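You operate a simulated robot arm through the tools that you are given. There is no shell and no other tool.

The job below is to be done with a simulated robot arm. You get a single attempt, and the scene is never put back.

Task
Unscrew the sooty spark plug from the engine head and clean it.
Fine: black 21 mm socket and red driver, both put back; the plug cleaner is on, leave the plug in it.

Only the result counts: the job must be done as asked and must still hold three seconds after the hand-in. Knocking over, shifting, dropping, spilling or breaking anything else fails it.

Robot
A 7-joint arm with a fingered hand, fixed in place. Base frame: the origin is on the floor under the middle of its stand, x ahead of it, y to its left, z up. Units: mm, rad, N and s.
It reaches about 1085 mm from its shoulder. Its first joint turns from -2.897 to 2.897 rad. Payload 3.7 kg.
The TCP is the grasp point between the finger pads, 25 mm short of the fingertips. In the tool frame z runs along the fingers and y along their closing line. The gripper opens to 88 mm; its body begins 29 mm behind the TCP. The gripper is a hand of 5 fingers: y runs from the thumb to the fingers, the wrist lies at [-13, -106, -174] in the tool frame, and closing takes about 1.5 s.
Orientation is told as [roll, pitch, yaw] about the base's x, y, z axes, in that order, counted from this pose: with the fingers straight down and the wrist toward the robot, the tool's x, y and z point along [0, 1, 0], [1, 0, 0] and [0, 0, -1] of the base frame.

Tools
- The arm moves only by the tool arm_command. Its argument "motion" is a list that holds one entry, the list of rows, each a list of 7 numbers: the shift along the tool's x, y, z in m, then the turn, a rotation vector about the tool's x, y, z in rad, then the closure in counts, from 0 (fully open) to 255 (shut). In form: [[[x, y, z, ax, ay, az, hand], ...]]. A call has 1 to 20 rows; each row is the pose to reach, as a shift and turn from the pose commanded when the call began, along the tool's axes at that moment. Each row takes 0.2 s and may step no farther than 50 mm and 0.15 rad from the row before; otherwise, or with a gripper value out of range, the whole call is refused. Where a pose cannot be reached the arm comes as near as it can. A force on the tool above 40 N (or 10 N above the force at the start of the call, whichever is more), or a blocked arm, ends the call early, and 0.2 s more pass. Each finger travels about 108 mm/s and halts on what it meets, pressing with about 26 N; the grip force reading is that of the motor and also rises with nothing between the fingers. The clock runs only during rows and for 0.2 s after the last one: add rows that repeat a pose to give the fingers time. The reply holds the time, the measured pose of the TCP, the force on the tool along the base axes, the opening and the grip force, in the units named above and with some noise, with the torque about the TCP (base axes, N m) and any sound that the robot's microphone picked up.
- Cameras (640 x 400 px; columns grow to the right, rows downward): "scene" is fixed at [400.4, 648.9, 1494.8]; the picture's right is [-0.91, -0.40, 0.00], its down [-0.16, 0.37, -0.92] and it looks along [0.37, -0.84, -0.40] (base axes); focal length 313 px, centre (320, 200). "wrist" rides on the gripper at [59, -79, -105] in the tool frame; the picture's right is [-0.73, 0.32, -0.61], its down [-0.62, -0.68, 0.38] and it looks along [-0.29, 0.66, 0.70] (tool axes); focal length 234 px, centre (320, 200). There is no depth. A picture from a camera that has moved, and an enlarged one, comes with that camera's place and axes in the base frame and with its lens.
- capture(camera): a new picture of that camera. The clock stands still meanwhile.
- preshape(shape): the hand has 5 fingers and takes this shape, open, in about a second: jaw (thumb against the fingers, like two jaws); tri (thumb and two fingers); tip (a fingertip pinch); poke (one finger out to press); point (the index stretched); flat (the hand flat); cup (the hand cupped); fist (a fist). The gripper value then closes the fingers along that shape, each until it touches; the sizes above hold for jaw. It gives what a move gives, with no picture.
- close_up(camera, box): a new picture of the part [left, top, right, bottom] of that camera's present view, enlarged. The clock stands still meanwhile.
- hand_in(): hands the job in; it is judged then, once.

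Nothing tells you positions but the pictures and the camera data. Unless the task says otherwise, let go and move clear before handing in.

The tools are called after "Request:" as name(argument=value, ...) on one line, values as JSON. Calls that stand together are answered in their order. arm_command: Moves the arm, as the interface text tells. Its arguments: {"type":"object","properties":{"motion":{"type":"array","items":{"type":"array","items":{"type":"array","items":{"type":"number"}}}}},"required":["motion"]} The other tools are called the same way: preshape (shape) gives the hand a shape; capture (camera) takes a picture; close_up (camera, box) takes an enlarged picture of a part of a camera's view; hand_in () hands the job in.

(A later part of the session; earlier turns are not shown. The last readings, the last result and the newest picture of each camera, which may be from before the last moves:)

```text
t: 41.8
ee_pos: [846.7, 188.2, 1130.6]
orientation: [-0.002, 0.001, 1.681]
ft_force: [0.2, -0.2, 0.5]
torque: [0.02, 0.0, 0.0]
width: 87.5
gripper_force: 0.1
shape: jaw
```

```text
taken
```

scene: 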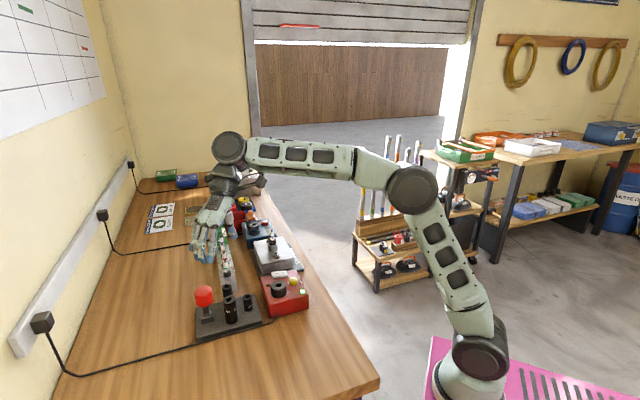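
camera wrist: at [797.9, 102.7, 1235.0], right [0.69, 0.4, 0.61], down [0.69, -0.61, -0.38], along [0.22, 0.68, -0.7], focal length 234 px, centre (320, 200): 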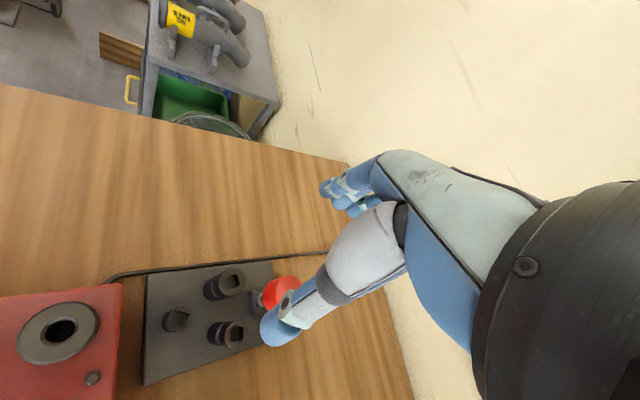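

Reachable. Now the close view of the socket from this side.

Request:
close_up(camera="wrist", box=[150, 240, 310, 380])

Request:
close_up(camera="wrist", box=[195, 255, 255, 310])

Request:
close_up(camera="scene", box=[180, 200, 280, 330])

```text
2.86 times, centred on (230, 310) of wrist
camera zoom: at [797.9, 102.7, 1235.0], right [0.69, 0.4, 0.61], down [0.69, -0.61, -0.38], along [0.22, 0.68, -0.7], focal length 669 px, centre (577, -114)
```

zoom: 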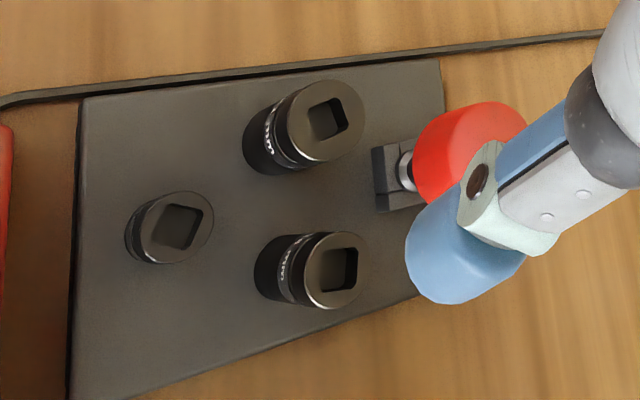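

```text
7.27 times, centred on (225, 282) of wrist
camera zoom: at [797.9, 102.7, 1235.0], right [0.69, 0.4, 0.61], down [0.69, -0.61, -0.38], along [0.22, 0.68, -0.7], focal length 1703 px, centre (1011, -400)
```

zoom: 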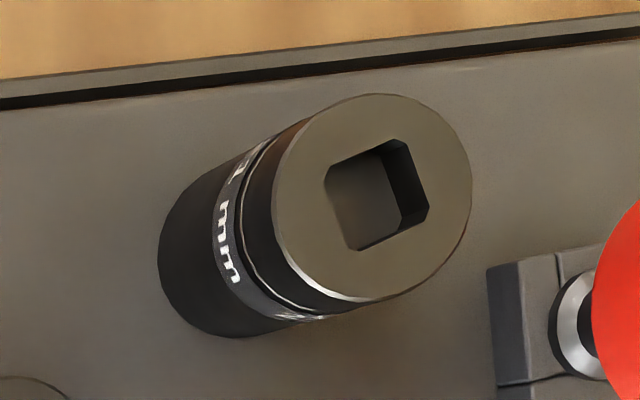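

```text
3.08 times, centred on (230, 265) of scene
camera zoom: at [400.4, 648.9, 1494.8], right [-0.91, -0.4, 0.0], down [-0.16, 0.37, -0.92], along [0.37, -0.84, -0.4], focal length 962 px, centre (597, 0)
```

zoom: 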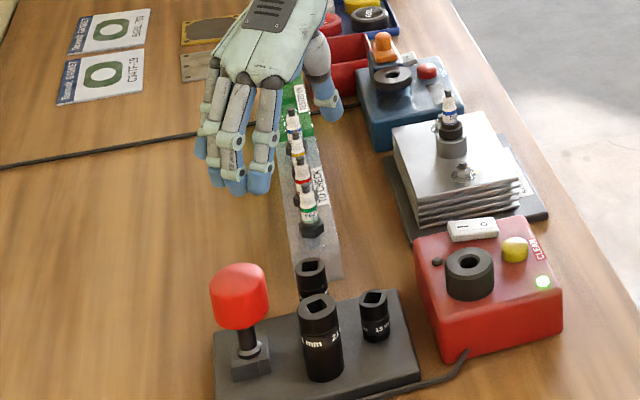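

The neighbours leave room with the thumb between the 13 and 16 mm sockets (yaw ≈1.80). I'll align there and descend to just above the socket top for a check.

Request:
arm_command(motion=[[[-0.001, -0.003, 0.01, 0, 0, -0.06, 0], [-0.001, -0.0033, 0.03, 0, 0, -0.12, 0], [-0.001, -0.0033, 0.06, 0, 0, -0.12, 0], [-0.001, -0.0033, 0.09, 0, 0, -0.12, 0], [-0.001, -0.0033, 0.115, 0, 0, -0.12, 0], [-0.001, -0.0033, 0.125, 0, 0, -0.12, 0], [-0.001, -0.0033, 0.125, 0, 0, -0.12, 0]]])

Request:
capture(camera="wrist")

Request:
close_up(camera="scene", box=[190, 250, 270, 340])

```text
t: 43.4
ee_pos: [847.5, 184.6, 1005.0]
orientation: [0.002, 0.001, 1.8]
ft_force: [-0.1, 0.2, 0.2]
torque: [0.04, 0.01, -0.02]
width: 87.7
gripper_force: 0.0
shape: jaw
```

```text
taken
camera wrist: at [809.1, 94.6, 1110.6], right [0.63, 0.48, 0.61], down [0.76, -0.52, -0.38], along [0.13, 0.71, -0.7], focal length 234 px, centre (320, 200)
```

wrist: 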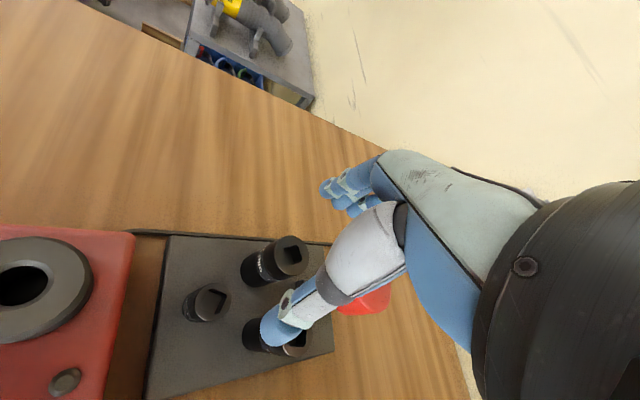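

```text
4.44 times, centred on (230, 295) of scene
camera zoom: at [400.4, 648.9, 1494.8], right [-0.91, -0.4, 0.0], down [-0.16, 0.37, -0.92], along [0.37, -0.84, -0.4], focal length 1389 px, centre (720, -222)
```

zoom: 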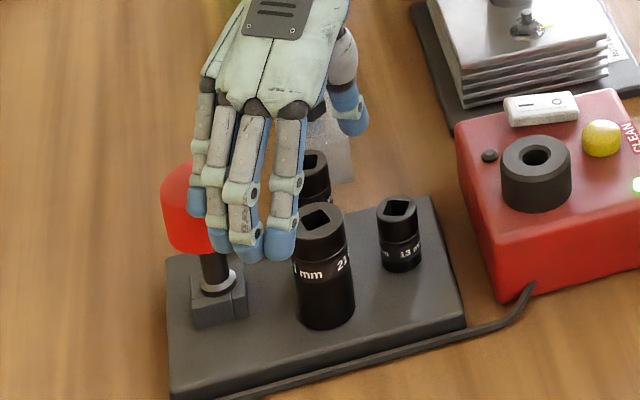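

The four-finger spread reaches toward the driver handle on this side, so a full jaw closing could hit it. I'll rise and try the thumb-and-two-fingers shape instead.

Request:
arm_command(motion=[[[0, 0, -0.03, 0, 0, 0, 0], [0, 0, -0.07, 0, 0, 0, 0], [0, 0, -0.1, 0, 0, 0, 0], [0, 0, -0.1, 0, 0, 0, 0]]])

Request:
preshape(shape="tri")

Request:
capture(camera="wrist")

Request:
close_up(camera="scene", box=[180, 200, 270, 300])

```text
t: 44.4
ee_pos: [847.4, 183.7, 1106.1]
orientation: [0.0, -0.002, 1.8]
ft_force: [0.7, -0.3, 0.5]
torque: [0.04, 0.02, -0.01]
width: 87.6
gripper_force: 0.1
shape: jaw
```

```text
t: 45.3
ee_pos: [847.6, 184.3, 1105.4]
orientation: [-0.002, -0.001, 1.801]
ft_force: [0.4, -0.4, 0.0]
torque: [-0.03, -0.01, 0.0]
width: 87.8
gripper_force: 0.1
shape: tri
```

```text
taken
camera wrist: at [808.6, 94.0, 1210.8], right [0.63, 0.48, 0.61], down [0.76, -0.52, -0.38], along [0.13, 0.71, -0.7], focal length 234 px, centre (320, 200)
```

wrist: 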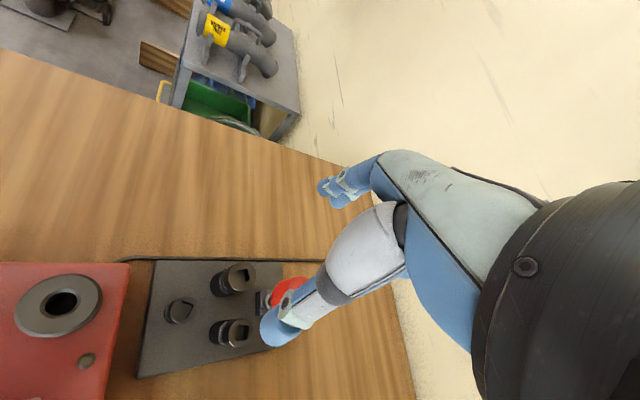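

```text
4.00 times, centred on (225, 250) of scene
camera zoom: at [400.4, 648.9, 1494.8], right [-0.91, -0.4, 0.0], down [-0.16, 0.37, -0.92], along [0.37, -0.84, -0.4], focal length 1250 px, centre (700, 0)
```

zoom: 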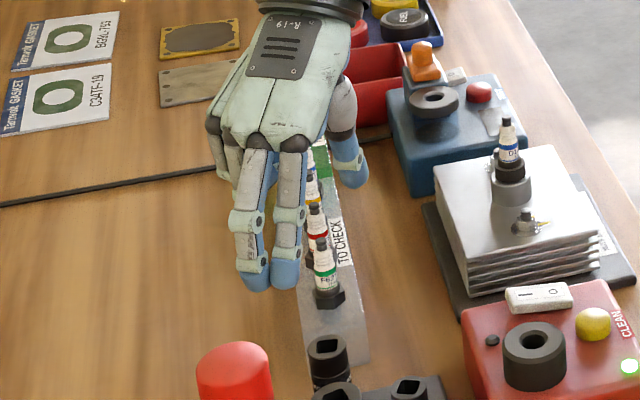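

The tri shape folds the outer fingers away, leaving thumb, index and middle centred on the TCP. Descending again to just above the socket.

Request:
arm_command(motion=[[[0, 0, 0.03, 0, 0, 0, 0], [0, 0, 0.06, 0, 0, 0, 0], [0, 0, 0.09, 0, 0, 0, 0], [0, 0, 0.105, 0, 0, 0, 0], [0, 0, 0.105, 0, 0, 0, 0]]])

Request:
close_up(camera="wrist", box=[160, 170, 400, 380])

Request:
close_up(camera="scene", box=[190, 250, 270, 340])

```text
t: 46.5
ee_pos: [847.3, 184.1, 1000.0]
orientation: [0.0, 0.001, 1.799]
ft_force: [-0.1, 0.4, -0.4]
torque: [0.0, 0.01, 0.01]
width: 87.6
gripper_force: 0.2
shape: tri
```

```text
1.90 times, centred on (280, 275) of wrist
camera zoom: at [808.6, 94.3, 1104.9], right [0.63, 0.48, 0.61], down [0.76, -0.52, -0.38], along [0.13, 0.71, -0.7], focal length 446 px, centre (396, 57)
```

zoom: 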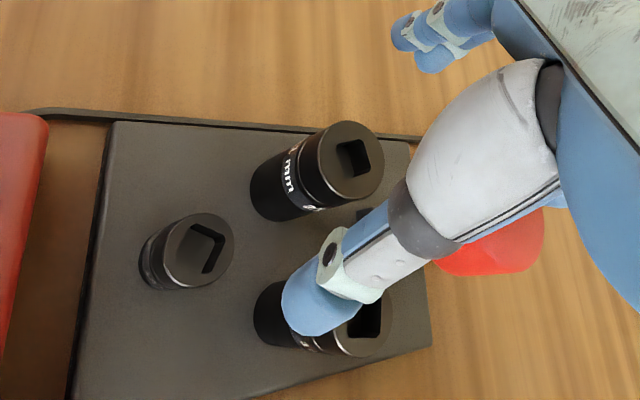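

```text
4.44 times, centred on (230, 295) of scene
camera zoom: at [400.4, 648.9, 1494.8], right [-0.91, -0.4, 0.0], down [-0.16, 0.37, -0.92], along [0.37, -0.84, -0.4], focal length 1389 px, centre (720, -222)
```

zoom: 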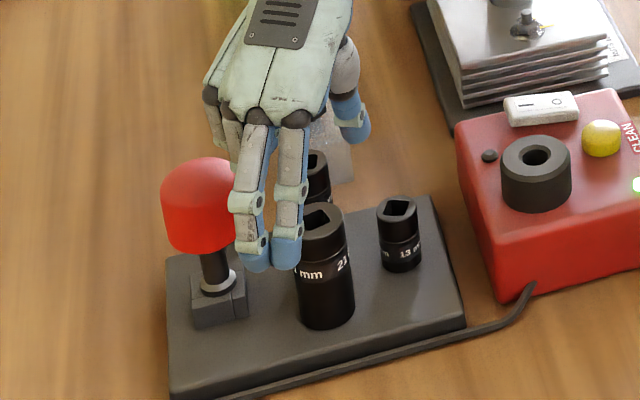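

Thumb has ~5 mm clearance to both small sockets by my estimate and the fingers are on the free side. Descending to z≈960 in gentle steps.

Request:
arm_command(motion=[[[0, 0, 0.01, 0, 0, 0, 0], [0, 0, 0.02, 0, 0, 0, 0], [0, 0, 0.03, 0, 0, 0, 0], [0, 0, 0.04, 0, 0, 0, 0], [0, 0, 0.04, 0, 0, 0, 0]]])

Request:
close_up(camera="wrist", box=[160, 170, 400, 380])

Request:
close_up(camera="scene", box=[190, 250, 270, 340])

```text
t: 47.7
ee_pos: [847.6, 185.8, 959.2]
orientation: [-0.001, 0.0, 1.798]
ft_force: [-0.4, -0.2, -0.1]
torque: [-0.02, 0.01, 0.02]
width: 87.8
gripper_force: 0.1
shape: tri
```

```text
1.90 times, centred on (280, 275) of wrist
camera zoom: at [809.4, 95.0, 1064.2], right [0.63, 0.48, 0.61], down [0.76, -0.52, -0.38], along [0.13, 0.71, -0.7], focal length 446 px, centre (396, 57)
```

zoom: 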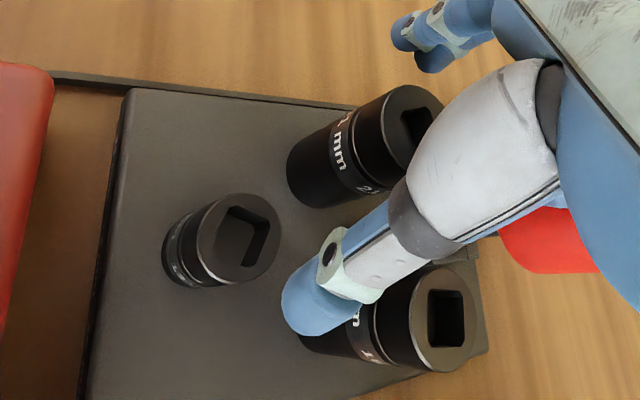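

```text
4.44 times, centred on (230, 295) of scene
camera zoom: at [400.4, 648.9, 1494.8], right [-0.91, -0.4, 0.0], down [-0.16, 0.37, -0.92], along [0.37, -0.84, -0.4], focal length 1389 px, centre (720, -222)
```

zoom: 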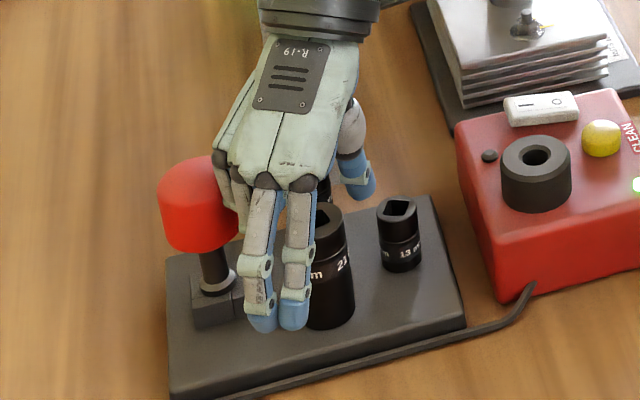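

Free of contact on the arm, but the driver handle looks barely touched by a folded finger. I'll shift the hand 3 mm toward -x, which also centres the socket better, then close.

Request:
arm_command(motion=[[[0.002, 0, 0, 0, 0, 0, 0], [0.003, 0, -0.001, 0, 0, 0, 0], [0.003, 0, -0.001, 0, 0, 0, 0]]])

Request:
close_up(camera="wrist", box=[240, 170, 400, 310])

Request:
close_up(camera="scene", box=[190, 250, 270, 340])

```text
t: 48.5
ee_pos: [846.0, 186.1, 960.4]
orientation: [0.0, 0.0, 1.798]
ft_force: [0.4, -0.2, -1.1]
torque: [-0.02, 0.0, 0.02]
width: 87.8
gripper_force: 0.0
shape: tri
```

```text
2.86 times, centred on (320, 240) of wrist
camera zoom: at [806.4, 94.4, 1065.5], right [0.63, 0.48, 0.61], down [0.76, -0.52, -0.38], along [0.13, 0.71, -0.7], focal length 669 px, centre (320, 86)
```

zoom: 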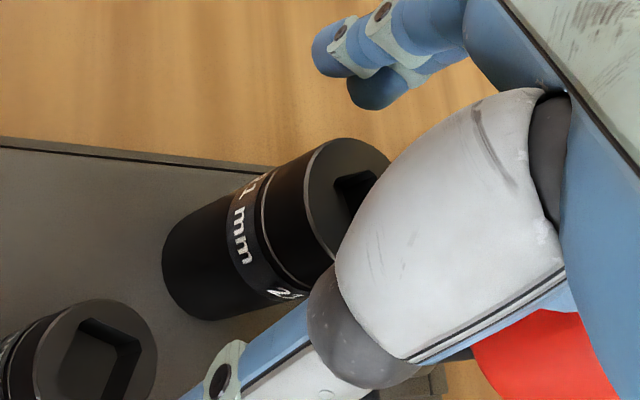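

```text
4.44 times, centred on (230, 295) of scene
camera zoom: at [400.4, 648.9, 1494.8], right [-0.91, -0.4, 0.0], down [-0.16, 0.37, -0.92], along [0.37, -0.84, -0.4], focal length 1389 px, centre (720, -222)
```

zoom: 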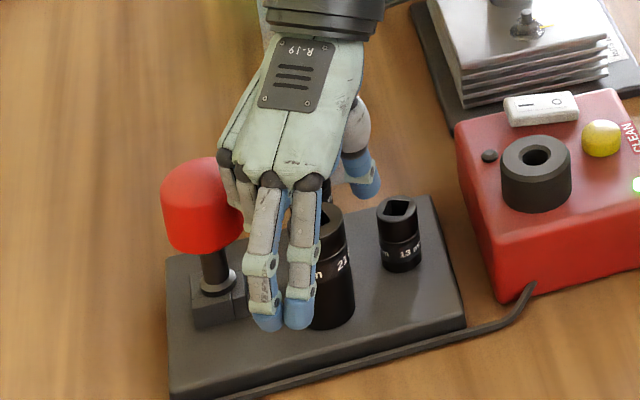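

The driver stands straight again. Closing thumb, index and middle on the socket.

Request:
arm_command(motion=[[[0, 0, 0, 0, 0, 0, 80], [0, 0, 0, 0, 0, 0, 140], [0, 0, 0, 0, 0, 0, 255], [0, 0, 0, 0, 0, 0, 255], [0, 0, 0, 0, 0, 0, 255], [0, 0, 0, 0, 0, 0, 255], [0, 0, 0, 0, 0, 0, 255], [0, 0, 0, 0, 0, 0, 255]]])

Request:
close_up(camera="wrist", box=[240, 170, 400, 310])

Request:
close_up(camera="scene", box=[190, 250, 270, 340])

```text
t: 50.3
ee_pos: [844.9, 185.3, 960.6]
orientation: [0.0, 0.0, 1.8]
ft_force: [-0.4, 0.3, 0.6]
torque: [0.03, -0.01, 0.0]
width: 21.2
gripper_force: 26.5
shape: tri
```

```text
2.86 times, centred on (320, 240) of wrist
camera zoom: at [806.4, 94.5, 1065.5], right [0.63, 0.48, 0.61], down [0.76, -0.52, -0.38], along [0.13, 0.71, -0.7], focal length 669 px, centre (320, 86)
```

zoom: 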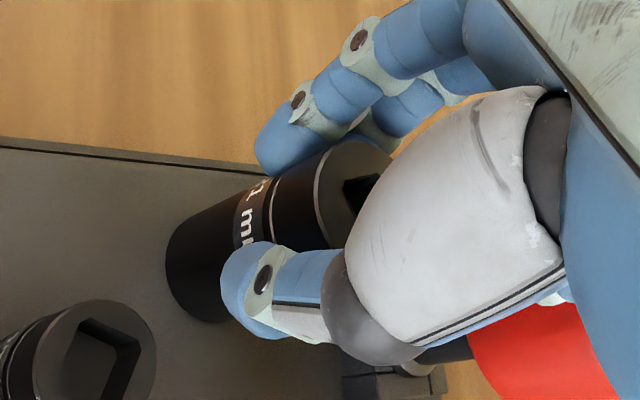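

```text
4.44 times, centred on (230, 295) of scene
camera zoom: at [400.4, 648.9, 1494.8], right [-0.91, -0.4, 0.0], down [-0.16, 0.37, -0.92], along [0.37, -0.84, -0.4], focal length 1389 px, centre (720, -222)
```

zoom: 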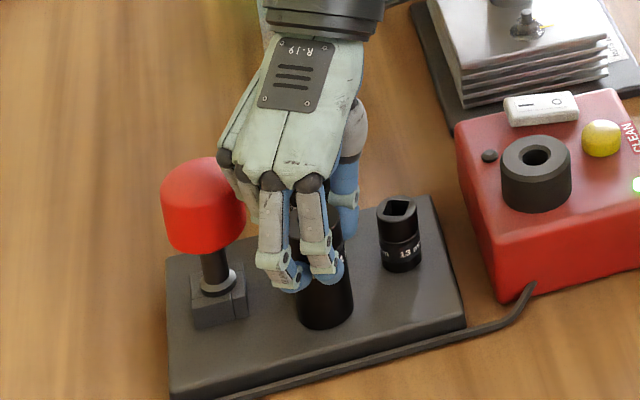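

The socket is held at 26 N. Lifting straight up slowly.

Request:
arm_command(motion=[[[0, 0, -0.005, 0, 0, 0, 255], [0, 0, -0.012, 0, 0, 0, 255], [0, 0, -0.02, 0, 0, 0, 255], [0, 0, -0.03, 0, 0, 0, 255], [0, 0, -0.045, 0, 0, 0, 255], [0, 0, -0.06, 0, 0, 0, 255], [0, 0, -0.06, 0, 0, 0, 255]]])

Request:
close_up(camera="wrist", box=[160, 170, 400, 380])

Request:
close_up(camera="scene", box=[190, 240, 270, 340])

```text
t: 51.9
ee_pos: [845.6, 185.3, 1019.5]
orientation: [0.0, 0.0, 1.801]
ft_force: [-0.3, -0.4, -1.7]
torque: [0.01, 0.01, -0.01]
width: 20.8
gripper_force: 26.0
shape: tri
```

```text
1.90 times, centred on (280, 275) of wrist
camera zoom: at [807.0, 94.3, 1125.5], right [0.63, 0.48, 0.61], down [0.76, -0.52, -0.38], along [0.13, 0.71, -0.7], focal length 446 px, centre (396, 57)
```

zoom: 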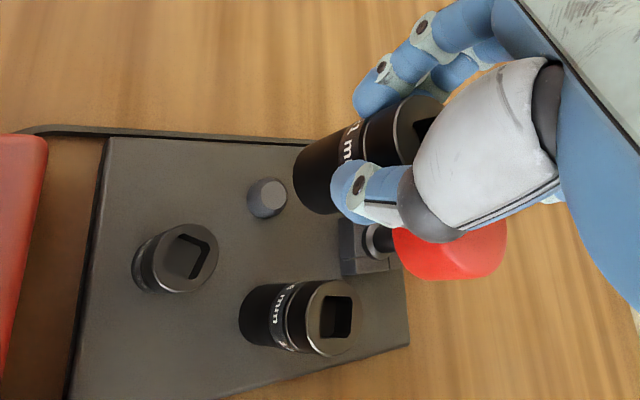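

```text
4.00 times, centred on (230, 290) of scene
camera zoom: at [400.4, 648.9, 1494.8], right [-0.91, -0.4, 0.0], down [-0.16, 0.37, -0.92], along [0.37, -0.84, -0.4], focal length 1250 px, centre (680, -160)
```

zoom: 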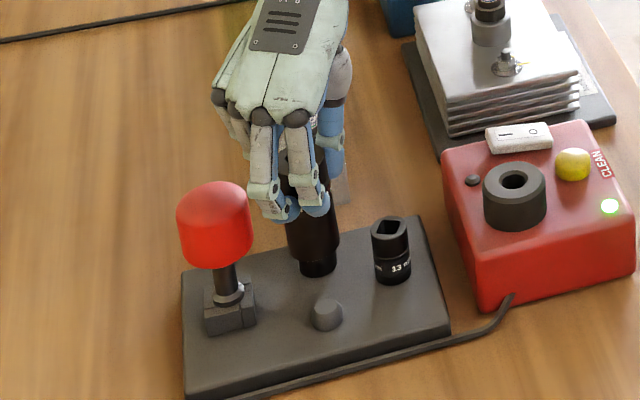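

Socket is off its round peg and held upright. I'll rise and carry it toward the engine head, turning the hand back to yaw 0 on the way, staying above everything.

Request:
arm_command(motion=[[[0, 0, -0.045, 0, 0, 0, 255], [0, 0, -0.09, 0, 0, 0, 255], [0.0006, -0.019, -0.09, 0, 0, 0.14, 255], [0.0012, -0.038, -0.09, 0, 0, 0.28, 255], [0.0018, -0.058, -0.09, 0, 0, 0.42, 255], [0.0024, -0.077, -0.09, 0, 0, 0.56, 255], [0.003, -0.096, -0.09, 0, 0, 0.7, 255], [0.0036, -0.115, -0.09, 0, 0, 0.84, 255], [0.0043, -0.134, -0.09, 0, 0, 0.98, 255], [0.0049, -0.154, -0.09, 0, 0, 1.12, 255], [0.0055, -0.173, -0.09, 0, 0, 1.26, 255], [0.0061, -0.192, -0.09, 0, 0, 1.4, 255], [0.0067, -0.211, -0.09, 0, 0, 1.54, 255], [0.0073, -0.23, -0.09, 0, 0, 1.68, 255], [0.0079, -0.2497, -0.09, 0, 0, 1.8, 255], [0.0079, -0.2497, -0.09, 0, 0, 1.8, 255]]])

Request:
capture(camera="wrist")

Request:
capture(camera="scene")

```text
t: 55.3
ee_pos: [894.7, -59.7, 1109.9]
orientation: [0.0, 0.0, -0.002]
ft_force: [-0.4, 1.0, -2.8]
torque: [-0.01, -0.01, 0.02]
width: 20.6
gripper_force: 25.5
shape: tri
```

```text
taken
camera wrist: at [815.8, -1.5, 1215.6], right [0.32, -0.73, 0.61], down [-0.68, -0.62, -0.38], along [0.66, -0.29, -0.7], focal length 234 px, centre (320, 200)
```

wrist: 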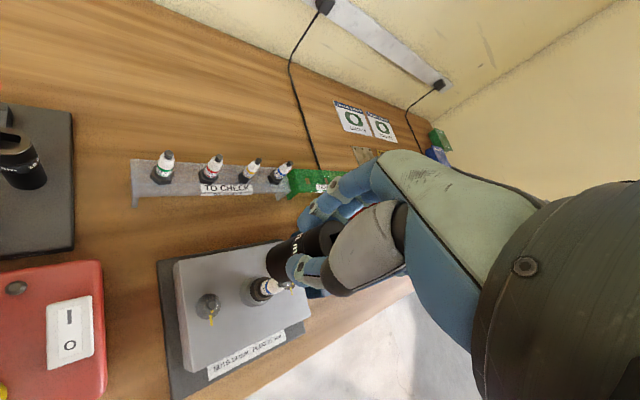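

```text
taken
```

scene: 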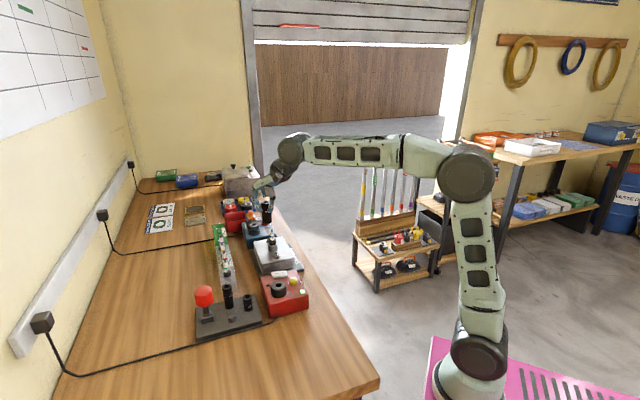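

Request:
close_up(camera="wrist", box=[220, 220, 340, 320])

Request:
close_up(camera="scene", box=[245, 190, 305, 275])

Request:
close_up(camera="scene", box=[258, 232, 288, 262])

```text
4.00 times, centred on (280, 270) of wrist
camera zoom: at [815.8, -1.5, 1215.6], right [0.32, -0.73, 0.61], down [-0.68, -0.62, -0.38], along [0.66, -0.29, -0.7], focal length 937 px, centre (480, -80)
```

zoom: 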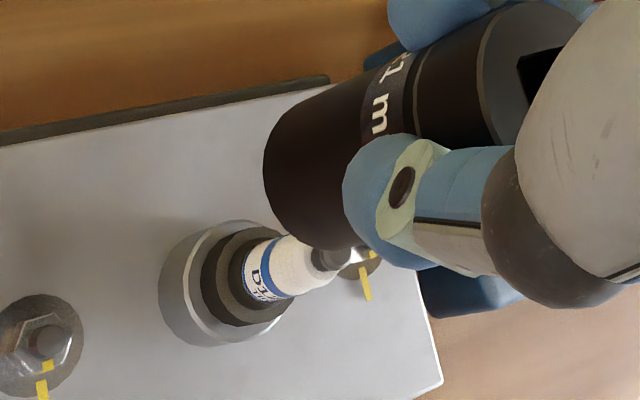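

```text
4.71 times, centred on (275, 232) of scene
camera zoom: at [400.4, 648.9, 1494.8], right [-0.91, -0.4, 0.0], down [-0.16, 0.37, -0.92], along [0.37, -0.84, -0.4], focal length 1471 px, centre (532, 47)
```

zoom: 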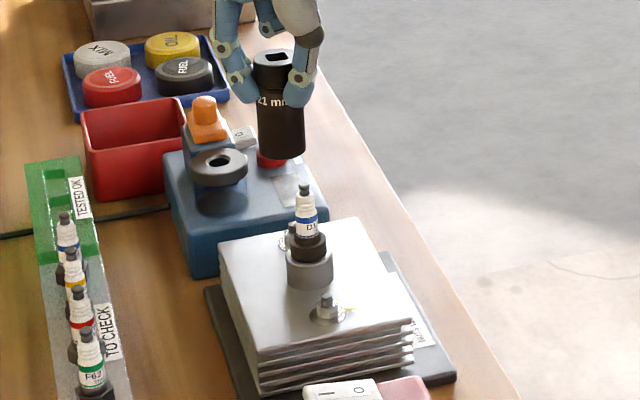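

```text
13.33 times, centred on (273, 247) of scene
camera zoom: at [400.4, 648.9, 1494.8], right [-0.91, -0.4, 0.0], down [-0.16, 0.37, -0.92], along [0.37, -0.84, -0.4], focal length 4168 px, centre (947, -427)
```

zoom: 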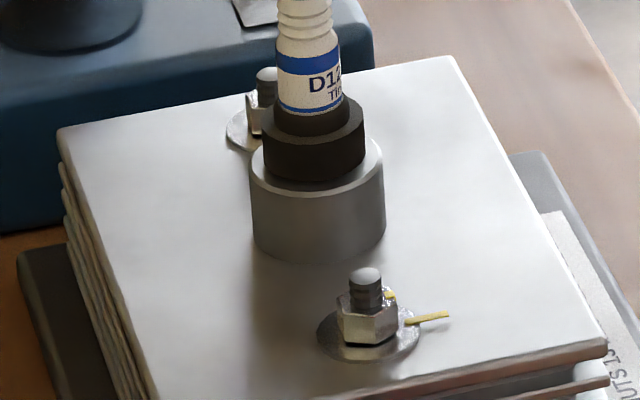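

Request:
close_up(camera="scene", box=[266, 232, 284, 250])

Request:
close_up(camera="wrist", box=[255, 265, 310, 310])

```text
16.00 times, centred on (275, 241) of scene
camera zoom: at [400.4, 648.9, 1494.8], right [-0.91, -0.4, 0.0], down [-0.16, 0.37, -0.92], along [0.37, -0.84, -0.4], focal length 5002 px, centre (1040, -456)
```

zoom: 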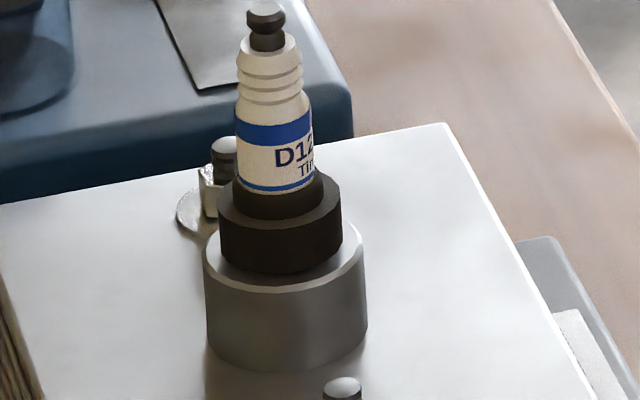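

```text
8.89 times, centred on (282, 288) of wrist
camera zoom: at [815.8, -1.5, 1215.6], right [0.32, -0.73, 0.61], down [-0.68, -0.62, -0.38], along [0.66, -0.29, -0.7], focal length 2082 px, centre (653, -578)
```

zoom: 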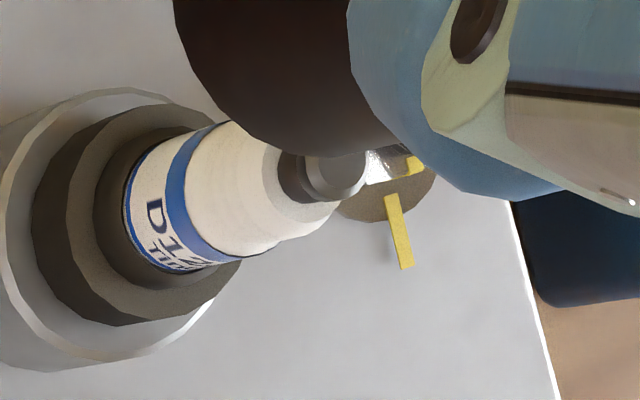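

Request:
close_up(camera="scene", box=[253, 195, 283, 230])

Request:
close_up(camera="wrist", box=[260, 210, 370, 300])

```text
11.43 times, centred on (268, 212) of scene
camera zoom: at [400.4, 648.9, 1494.8], right [-0.91, -0.4, 0.0], down [-0.16, 0.37, -0.92], along [0.37, -0.84, -0.4], focal length 3573 px, centre (914, 57)
```

zoom: 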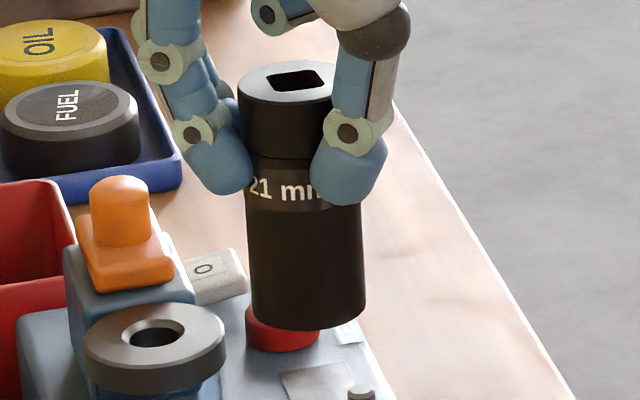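

```text
4.44 times, centred on (315, 255) of wrist
camera zoom: at [815.8, -1.5, 1215.6], right [0.32, -0.73, 0.61], down [-0.68, -0.62, -0.38], along [0.66, -0.29, -0.7], focal length 1041 px, centre (342, -44)
```

zoom: 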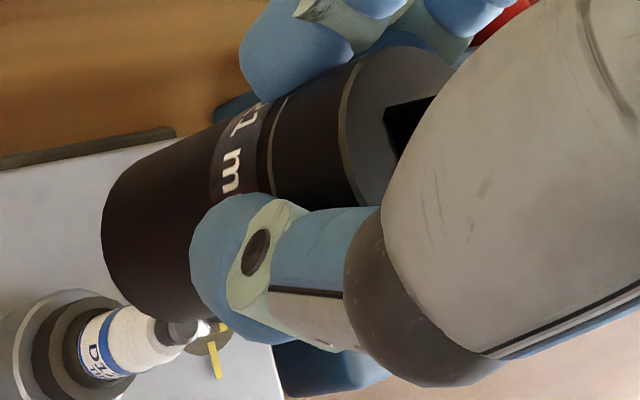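

The plug axis is near (895.5, -92), top at z≈1009, and the socket's bottom is ~63 mm below the TCP. I'll bring the socket over the plug with its bottom just above the terminal and compare in both cameras.

Request:
arm_command(motion=[[[-0.01, 0.001, 0, 0, 0, 0, 255], [-0.02, 0.002, 0, 0, 0, 0, 255], [-0.0288, 0.003, 0, 0, 0, 0, 255], [-0.0288, 0.003, 0.012, 0, 0, 0, 255], [-0.0288, 0.003, 0.024, 0, 0, 0, 255], [-0.0288, 0.003, 0.024, 0, 0, 0, 255]]])

Request:
close_up(camera="wrist", box=[220, 210, 340, 310])

Request:
close_up(camera="scene", box=[255, 205, 295, 255])

```text
t: 56.7
ee_pos: [897.1, -90.2, 1086.4]
orientation: [0.001, 0.001, 0.001]
ft_force: [0.8, -0.3, -2.3]
torque: [-0.02, 0.02, 0.02]
width: 20.7
gripper_force: 26.3
shape: tri
```

```text
4.00 times, centred on (280, 260) of wrist
camera zoom: at [819.0, -31.3, 1191.6], right [0.32, -0.73, 0.61], down [-0.68, -0.62, -0.38], along [0.66, -0.29, -0.7], focal length 937 px, centre (480, -40)
```

zoom: 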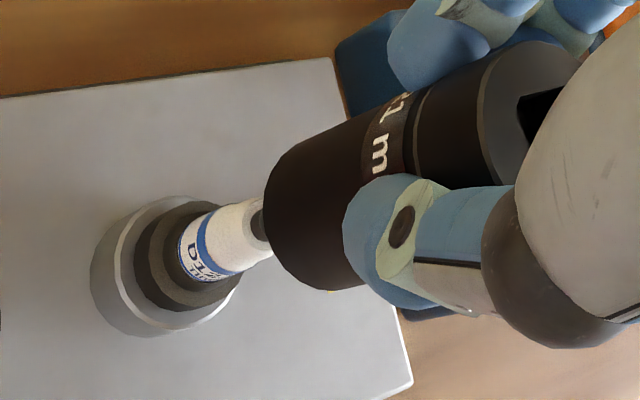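

```text
8.00 times, centred on (275, 230) of scene
camera zoom: at [400.4, 648.9, 1494.8], right [-0.91, -0.4, 0.0], down [-0.16, 0.37, -0.92], along [0.37, -0.84, -0.4], focal length 2501 px, centre (680, -40)
```

zoom: 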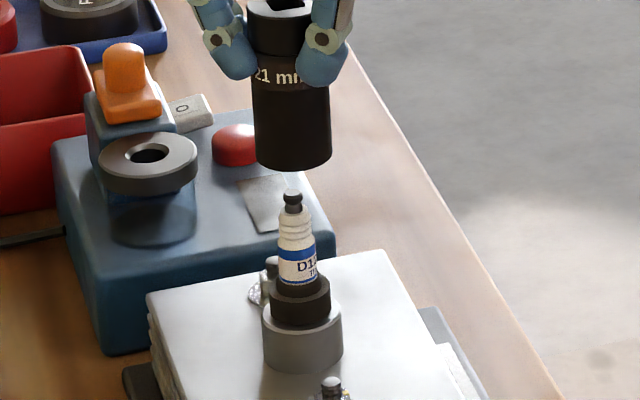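

The terminal will fit well inside the bore even with a few mm of error. I'll shift about 1.5 mm and lower until the terminal just enters the socket, then judge centring at the same height.

Request:
arm_command(motion=[[[0.0013, -0.0012, 0.004, 0, 0, 0, 255], [0.0013, -0.0012, 0.01, 0, 0, 0, 255], [0.0013, -0.0012, 0.016, 0, 0, 0, 255], [0.0013, -0.0012, 0.022, 0, 0, 0, 255], [0.0013, -0.0012, 0.022, 0, 0, 0, 255]]])

Request:
close_up(camera="wrist", box=[220, 210, 340, 310])

Request:
close_up(camera="scene", box=[260, 215, 290, 250])

```text
t: 57.9
ee_pos: [896.2, -88.1, 1064.9]
orientation: [0.001, 0.0, 0.0]
ft_force: [-0.9, 0.0, -2.2]
torque: [0.02, 0.03, 0.0]
width: 20.7
gripper_force: 26.7
shape: tri
```

```text
4.00 times, centred on (280, 260) of wrist
camera zoom: at [818.1, -29.6, 1169.9], right [0.32, -0.73, 0.61], down [-0.68, -0.62, -0.38], along [0.66, -0.29, -0.7], focal length 937 px, centre (480, -40)
```

zoom: 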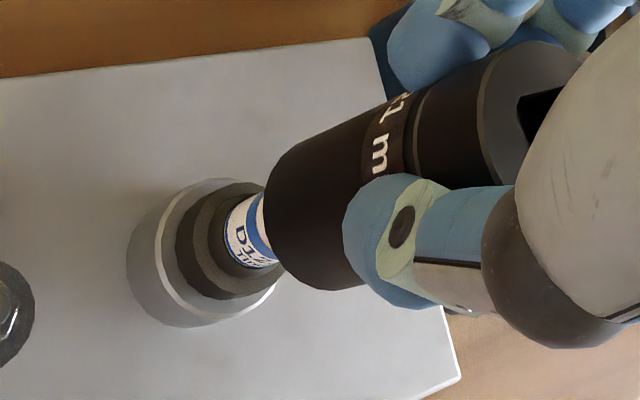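

```text
11.43 times, centred on (275, 232) of scene
camera zoom: at [400.4, 648.9, 1494.8], right [-0.91, -0.4, 0.0], down [-0.16, 0.37, -0.92], along [0.37, -0.84, -0.4], focal length 3573 px, centre (834, -171)
```

zoom: 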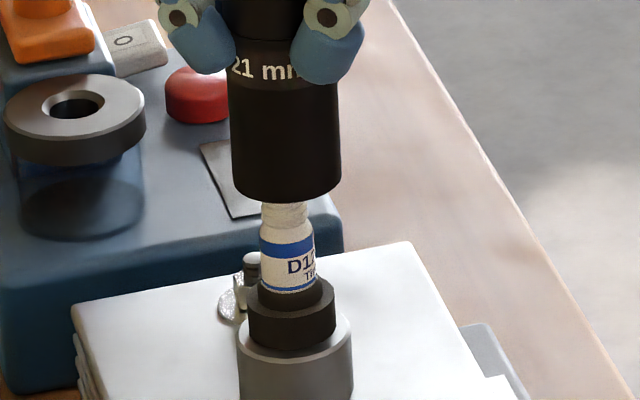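

Request:
close_up(camera="wrist", box=[238, 235, 298, 290])

Request:
close_up(camera="scene", box=[264, 226, 284, 246])

```text
7.27 times, centred on (268, 262) of wrist
camera zoom: at [818.1, -29.6, 1169.9], right [0.32, -0.73, 0.61], down [-0.68, -0.62, -0.38], along [0.66, -0.29, -0.7], focal length 1703 px, centre (698, -254)
```

zoom: 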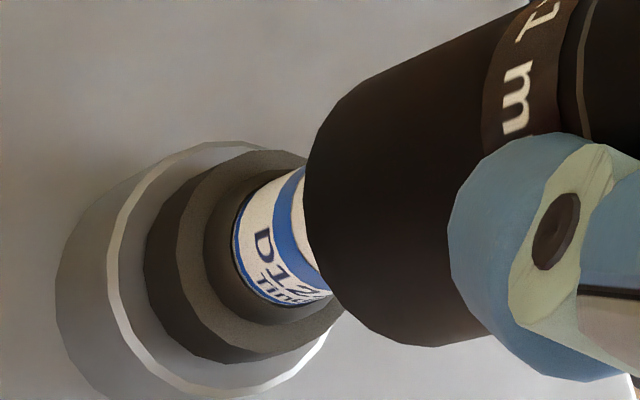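

```text
16.00 times, centred on (274, 236) of scene
camera zoom: at [400.4, 648.9, 1494.8], right [-0.91, -0.4, 0.0], down [-0.16, 0.37, -0.92], along [0.37, -0.84, -0.4], focal length 5002 px, centre (1056, -376)
```

zoom: 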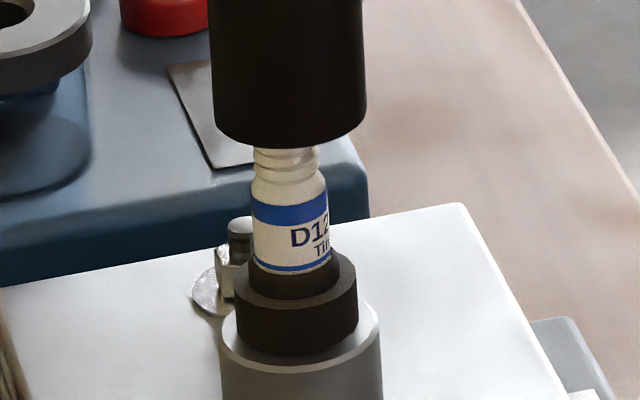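

Fitting the circles in both views: the socket axis is off by about (-0.6, -1.9) mm from the plug axis, and its bottom is at z≈1002. I'll correct that and lower to just above the dark collar.

Request:
arm_command(motion=[[[0.0019, 0.0006, 0.0, 0, 0, 0, 255], [0.0019, 0.0006, 0.008, 0, 0, 0, 255], [0.0019, 0.0006, 0.016, 0, 0, 0, 255], [0.0019, 0.0006, 0.024, 0, 0, 0, 255], [0.0019, 0.0006, 0.03, 0, 0, 0, 255], [0.0019, 0.0006, 0.03, 0, 0, 0, 255]]])

Request:
close_up(camera="wrist", box=[238, 235, 298, 290])

Request:
close_up(camera="scene", box=[264, 226, 284, 246])

```text
t: 59.3
ee_pos: [896.7, -86.9, 1035.6]
orientation: [-0.001, 0.001, 0.001]
ft_force: [-0.9, 0.6, -1.6]
torque: [-0.01, 0.0, 0.0]
width: 20.8
gripper_force: 25.7
shape: tri
```

```text
7.27 times, centred on (268, 262) of wrist
camera zoom: at [818.1, -27.9, 1140.0], right [0.32, -0.73, 0.61], down [-0.68, -0.62, -0.38], along [0.66, -0.29, -0.7], focal length 1703 px, centre (698, -254)
```

zoom: 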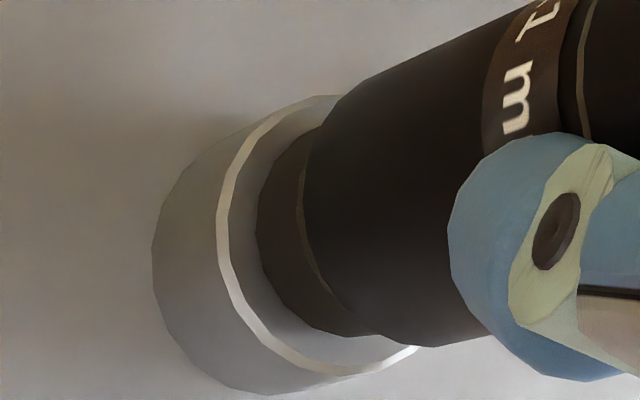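

```text
16.00 times, centred on (274, 236) of scene
camera zoom: at [400.4, 648.9, 1494.8], right [-0.91, -0.4, 0.0], down [-0.16, 0.37, -0.92], along [0.37, -0.84, -0.4], focal length 5002 px, centre (1056, -376)
```

zoom: 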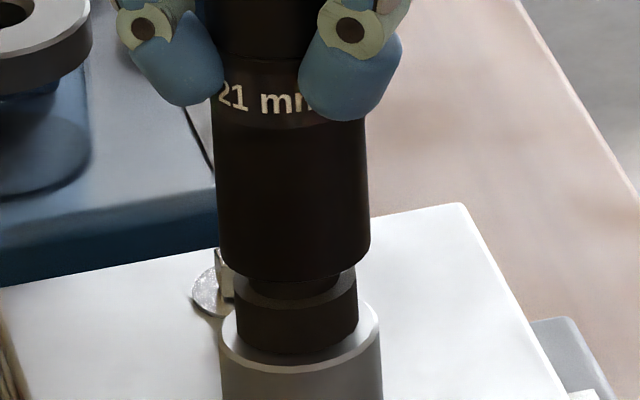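

Socket and plug are now concentric to about half a millimetre. Lowering gently to feel for the collar.

Request:
arm_command(motion=[[[0, 0.0004, 0.002, 0, 0, 0, 255], [0, 0.0004, 0.004, 0, 0, 0, 255], [0, 0.0004, 0.006, 0, 0, 0, 255], [0, 0.0004, 0.008, 0, 0, 0, 255], [0, 0.0004, 0.008, 0, 0, 0, 255]]])

Request:
close_up(camera="wrist", box=[238, 235, 298, 290])

Request:
close_up(camera="scene", box=[264, 226, 284, 246])

```text
t: 60.5
ee_pos: [897.7, -86.1, 1026.3]
orientation: [-0.001, -0.001, -0.001]
ft_force: [0.0, 0.3, -1.9]
torque: [-0.01, 0.02, -0.02]
width: 20.8
gripper_force: 26.5
shape: tri
```

```text
7.27 times, centred on (268, 262) of wrist
camera zoom: at [818.6, -27.6, 1131.6], right [0.32, -0.73, 0.61], down [-0.68, -0.62, -0.38], along [0.66, -0.29, -0.7], focal length 1703 px, centre (698, -254)
```

zoom: 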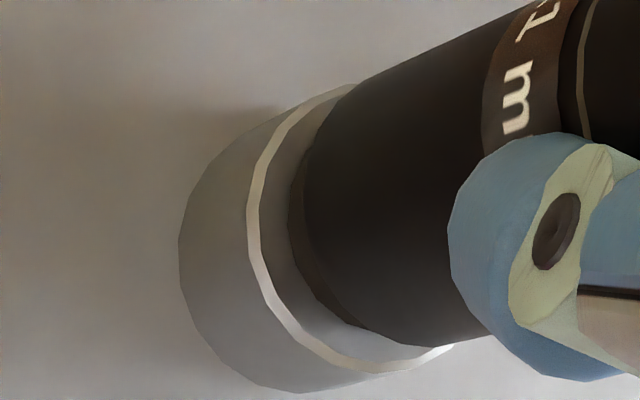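

```text
16.00 times, centred on (274, 236) of scene
camera zoom: at [400.4, 648.9, 1494.8], right [-0.91, -0.4, 0.0], down [-0.16, 0.37, -0.92], along [0.37, -0.84, -0.4], focal length 5002 px, centre (1056, -376)
```

zoom: 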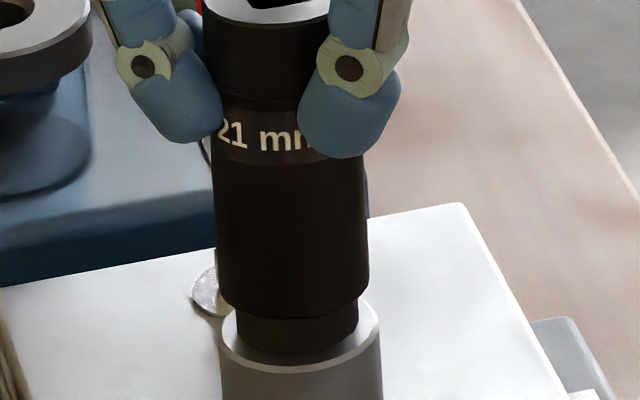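

Request:
arm_command(motion=[[[0, 0, 0.001, 0, 0, 0, 255], [0, 0, 0.002, 0, 0, 0, 255], [0, 0, 0.003, 0, 0, 0, 255], [0, 0, 0.004, 0, 0, 0, 255], [0, 0, 0.004, 0, 0, 0, 255]]])

Request:
close_up(camera="wrist", box=[238, 235, 298, 290])

Request:
close_up(camera="scene", box=[264, 226, 284, 246])

```text
t: 61.7
ee_pos: [897.2, -85.7, 1022.3]
orientation: [0.0, 0.002, 0.0]
ft_force: [-0.2, -0.9, -1.8]
torque: [0.03, 0.05, 0.01]
width: 20.7
gripper_force: 26.1
shape: tri
```

```text
7.27 times, centred on (268, 262) of wrist
camera zoom: at [818.8, -27.9, 1127.9], right [0.32, -0.73, 0.61], down [-0.68, -0.62, -0.38], along [0.66, -0.29, -0.7], focal length 1703 px, centre (698, -254)
```

zoom: 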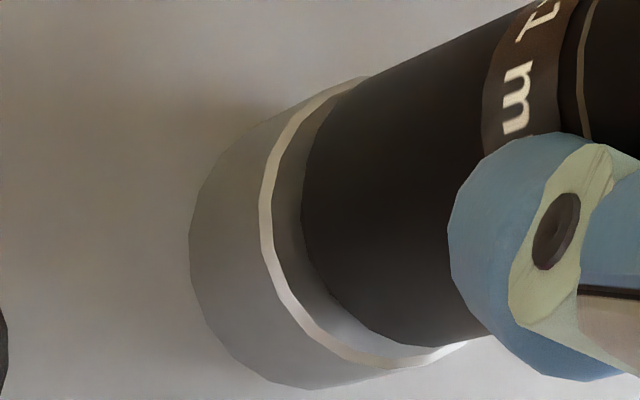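

```text
16.00 times, centred on (274, 236) of scene
camera zoom: at [400.4, 648.9, 1494.8], right [-0.91, -0.4, 0.0], down [-0.16, 0.37, -0.92], along [0.37, -0.84, -0.4], focal length 5002 px, centre (1056, -376)
```

zoom: 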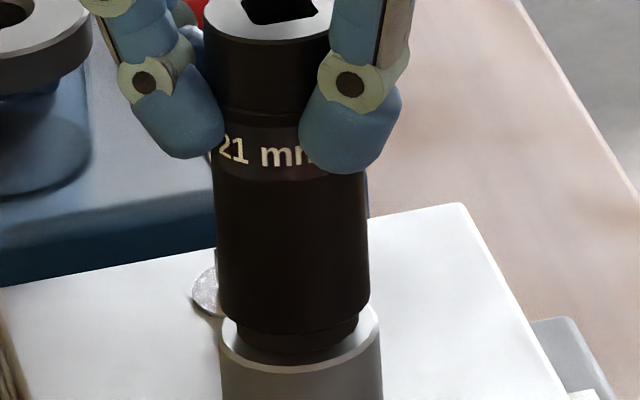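

No resistance - the socket is sliding over the collar. Continuing down.

Request:
arm_command(motion=[[[0, 0, 0.002, 0, 0, 0, 255], [0, 0, 0.004, 0, 0, 0, 255], [0, 0, 0.006, 0, 0, 0, 255], [0, 0, 0.007, 0, 0, 0, 255], [0, 0, 0.007, 0, 0, 0, 255]]])

Request:
close_up(camera="wrist", box=[238, 235, 298, 290])

Request:
close_up(camera="scene", box=[264, 226, 284, 246])

```text
t: 62.9
ee_pos: [897.0, -86.3, 1018.6]
orientation: [0.001, -0.006, 0.0]
ft_force: [1.0, 2.5, 29.4]
torque: [0.0, -0.09, 0.01]
width: 22.8
gripper_force: 25.6
shape: tri
```

```text
7.27 times, centred on (268, 262) of wrist
camera zoom: at [817.9, -27.2, 1123.1], right [0.32, -0.73, 0.61], down [-0.68, -0.62, -0.39], along [0.66, -0.29, -0.69], focal length 1703 px, centre (698, -254)
```

zoom: 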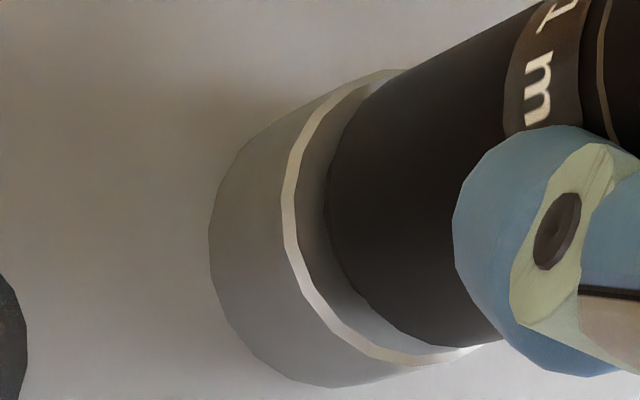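

```text
16.00 times, centred on (274, 236) of scene
camera zoom: at [400.4, 648.9, 1494.8], right [-0.91, -0.4, 0.0], down [-0.16, 0.37, -0.92], along [0.37, -0.84, -0.4], focal length 5002 px, centre (1056, -376)
```

zoom: 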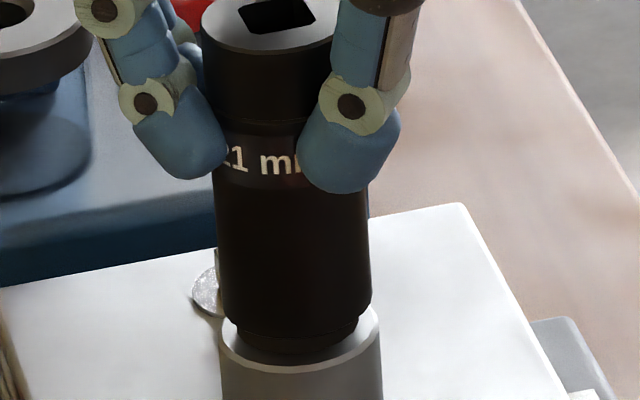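

The socket came to a stop with ~10 mm overlap on the collar, probably seated on the plug; force is 29 N. I'll back off the excess push, then try a small counter-clockwise turn about the socket axis.

Request:
arm_command(motion=[[[0, 0, -0.002, 0, 0, 0, 255], [0, 0, -0.0028, 0, 0, 0, 255], [0, 0, -0.0028, 0, 0, 0, 255]]])

Request:
close_up(camera="scene", box=[260, 215, 290, 250])

Request:
close_up(camera="wrist", box=[230, 210, 350, 310])

```text
t: 63.7
ee_pos: [897.2, -86.6, 1018.3]
orientation: [0.001, 0.001, 0.0]
ft_force: [2.4, 2.4, 20.3]
torque: [-0.03, -0.08, 0.0]
width: 22.8
gripper_force: 26.4
shape: tri
```

```text
11.43 times, centred on (275, 232) of scene
camera zoom: at [400.4, 648.9, 1494.8], right [-0.91, -0.4, 0.0], down [-0.16, 0.37, -0.92], along [0.37, -0.84, -0.4], focal length 3573 px, centre (834, -171)
```

zoom: 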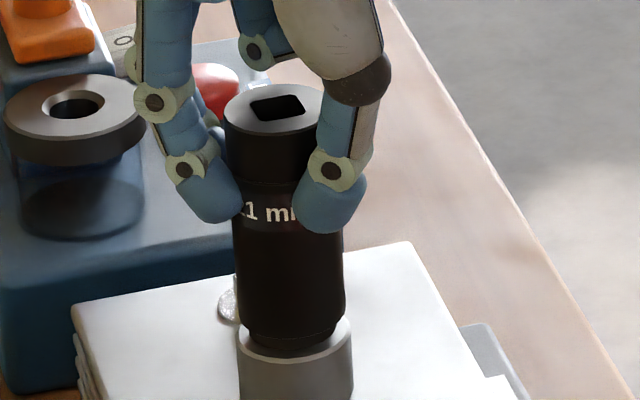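

```text
4.00 times, centred on (290, 260) of wrist
camera zoom: at [818.2, -27.3, 1124.0], right [0.32, -0.73, 0.61], down [-0.68, -0.62, -0.38], along [0.66, -0.29, -0.7], focal length 937 px, centre (440, -40)
```

zoom: 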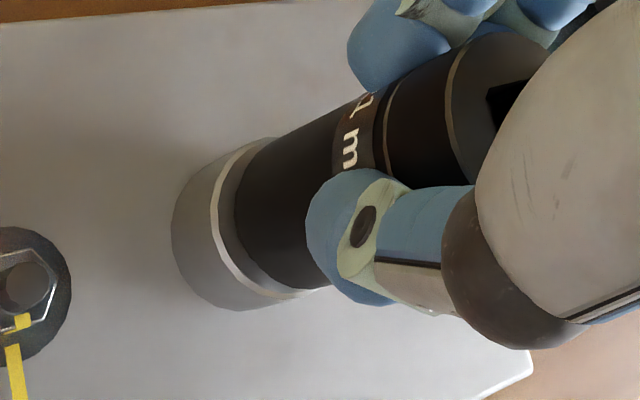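

Request:
arm_command(motion=[[[0, 0, -0.001, 0, 0, 0, 255], [0, 0, -0.002, 0, 0, 0, 255], [0, 0, -0.002, 0, 0, 0, 255]]])

Request:
close_up(camera="scene", box=[264, 226, 284, 246])

```text
t: 64.5
ee_pos: [896.1, -85.7, 1020.0]
orientation: [0.002, 0.001, -0.002]
ft_force: [2.2, 3.3, 8.2]
torque: [0.02, -0.08, 0.05]
width: 22.2
gripper_force: 26.8
shape: tri
```

```text
16.00 times, centred on (274, 236) of scene
camera zoom: at [400.4, 648.9, 1494.8], right [-0.91, -0.4, 0.0], down [-0.16, 0.37, -0.92], along [0.37, -0.84, -0.4], focal length 5002 px, centre (1056, -376)
```

zoom: 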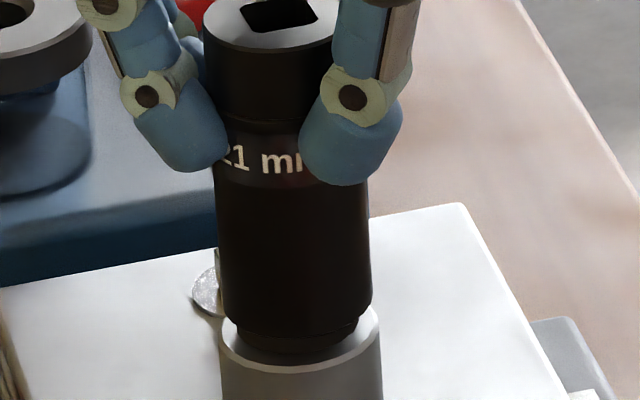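

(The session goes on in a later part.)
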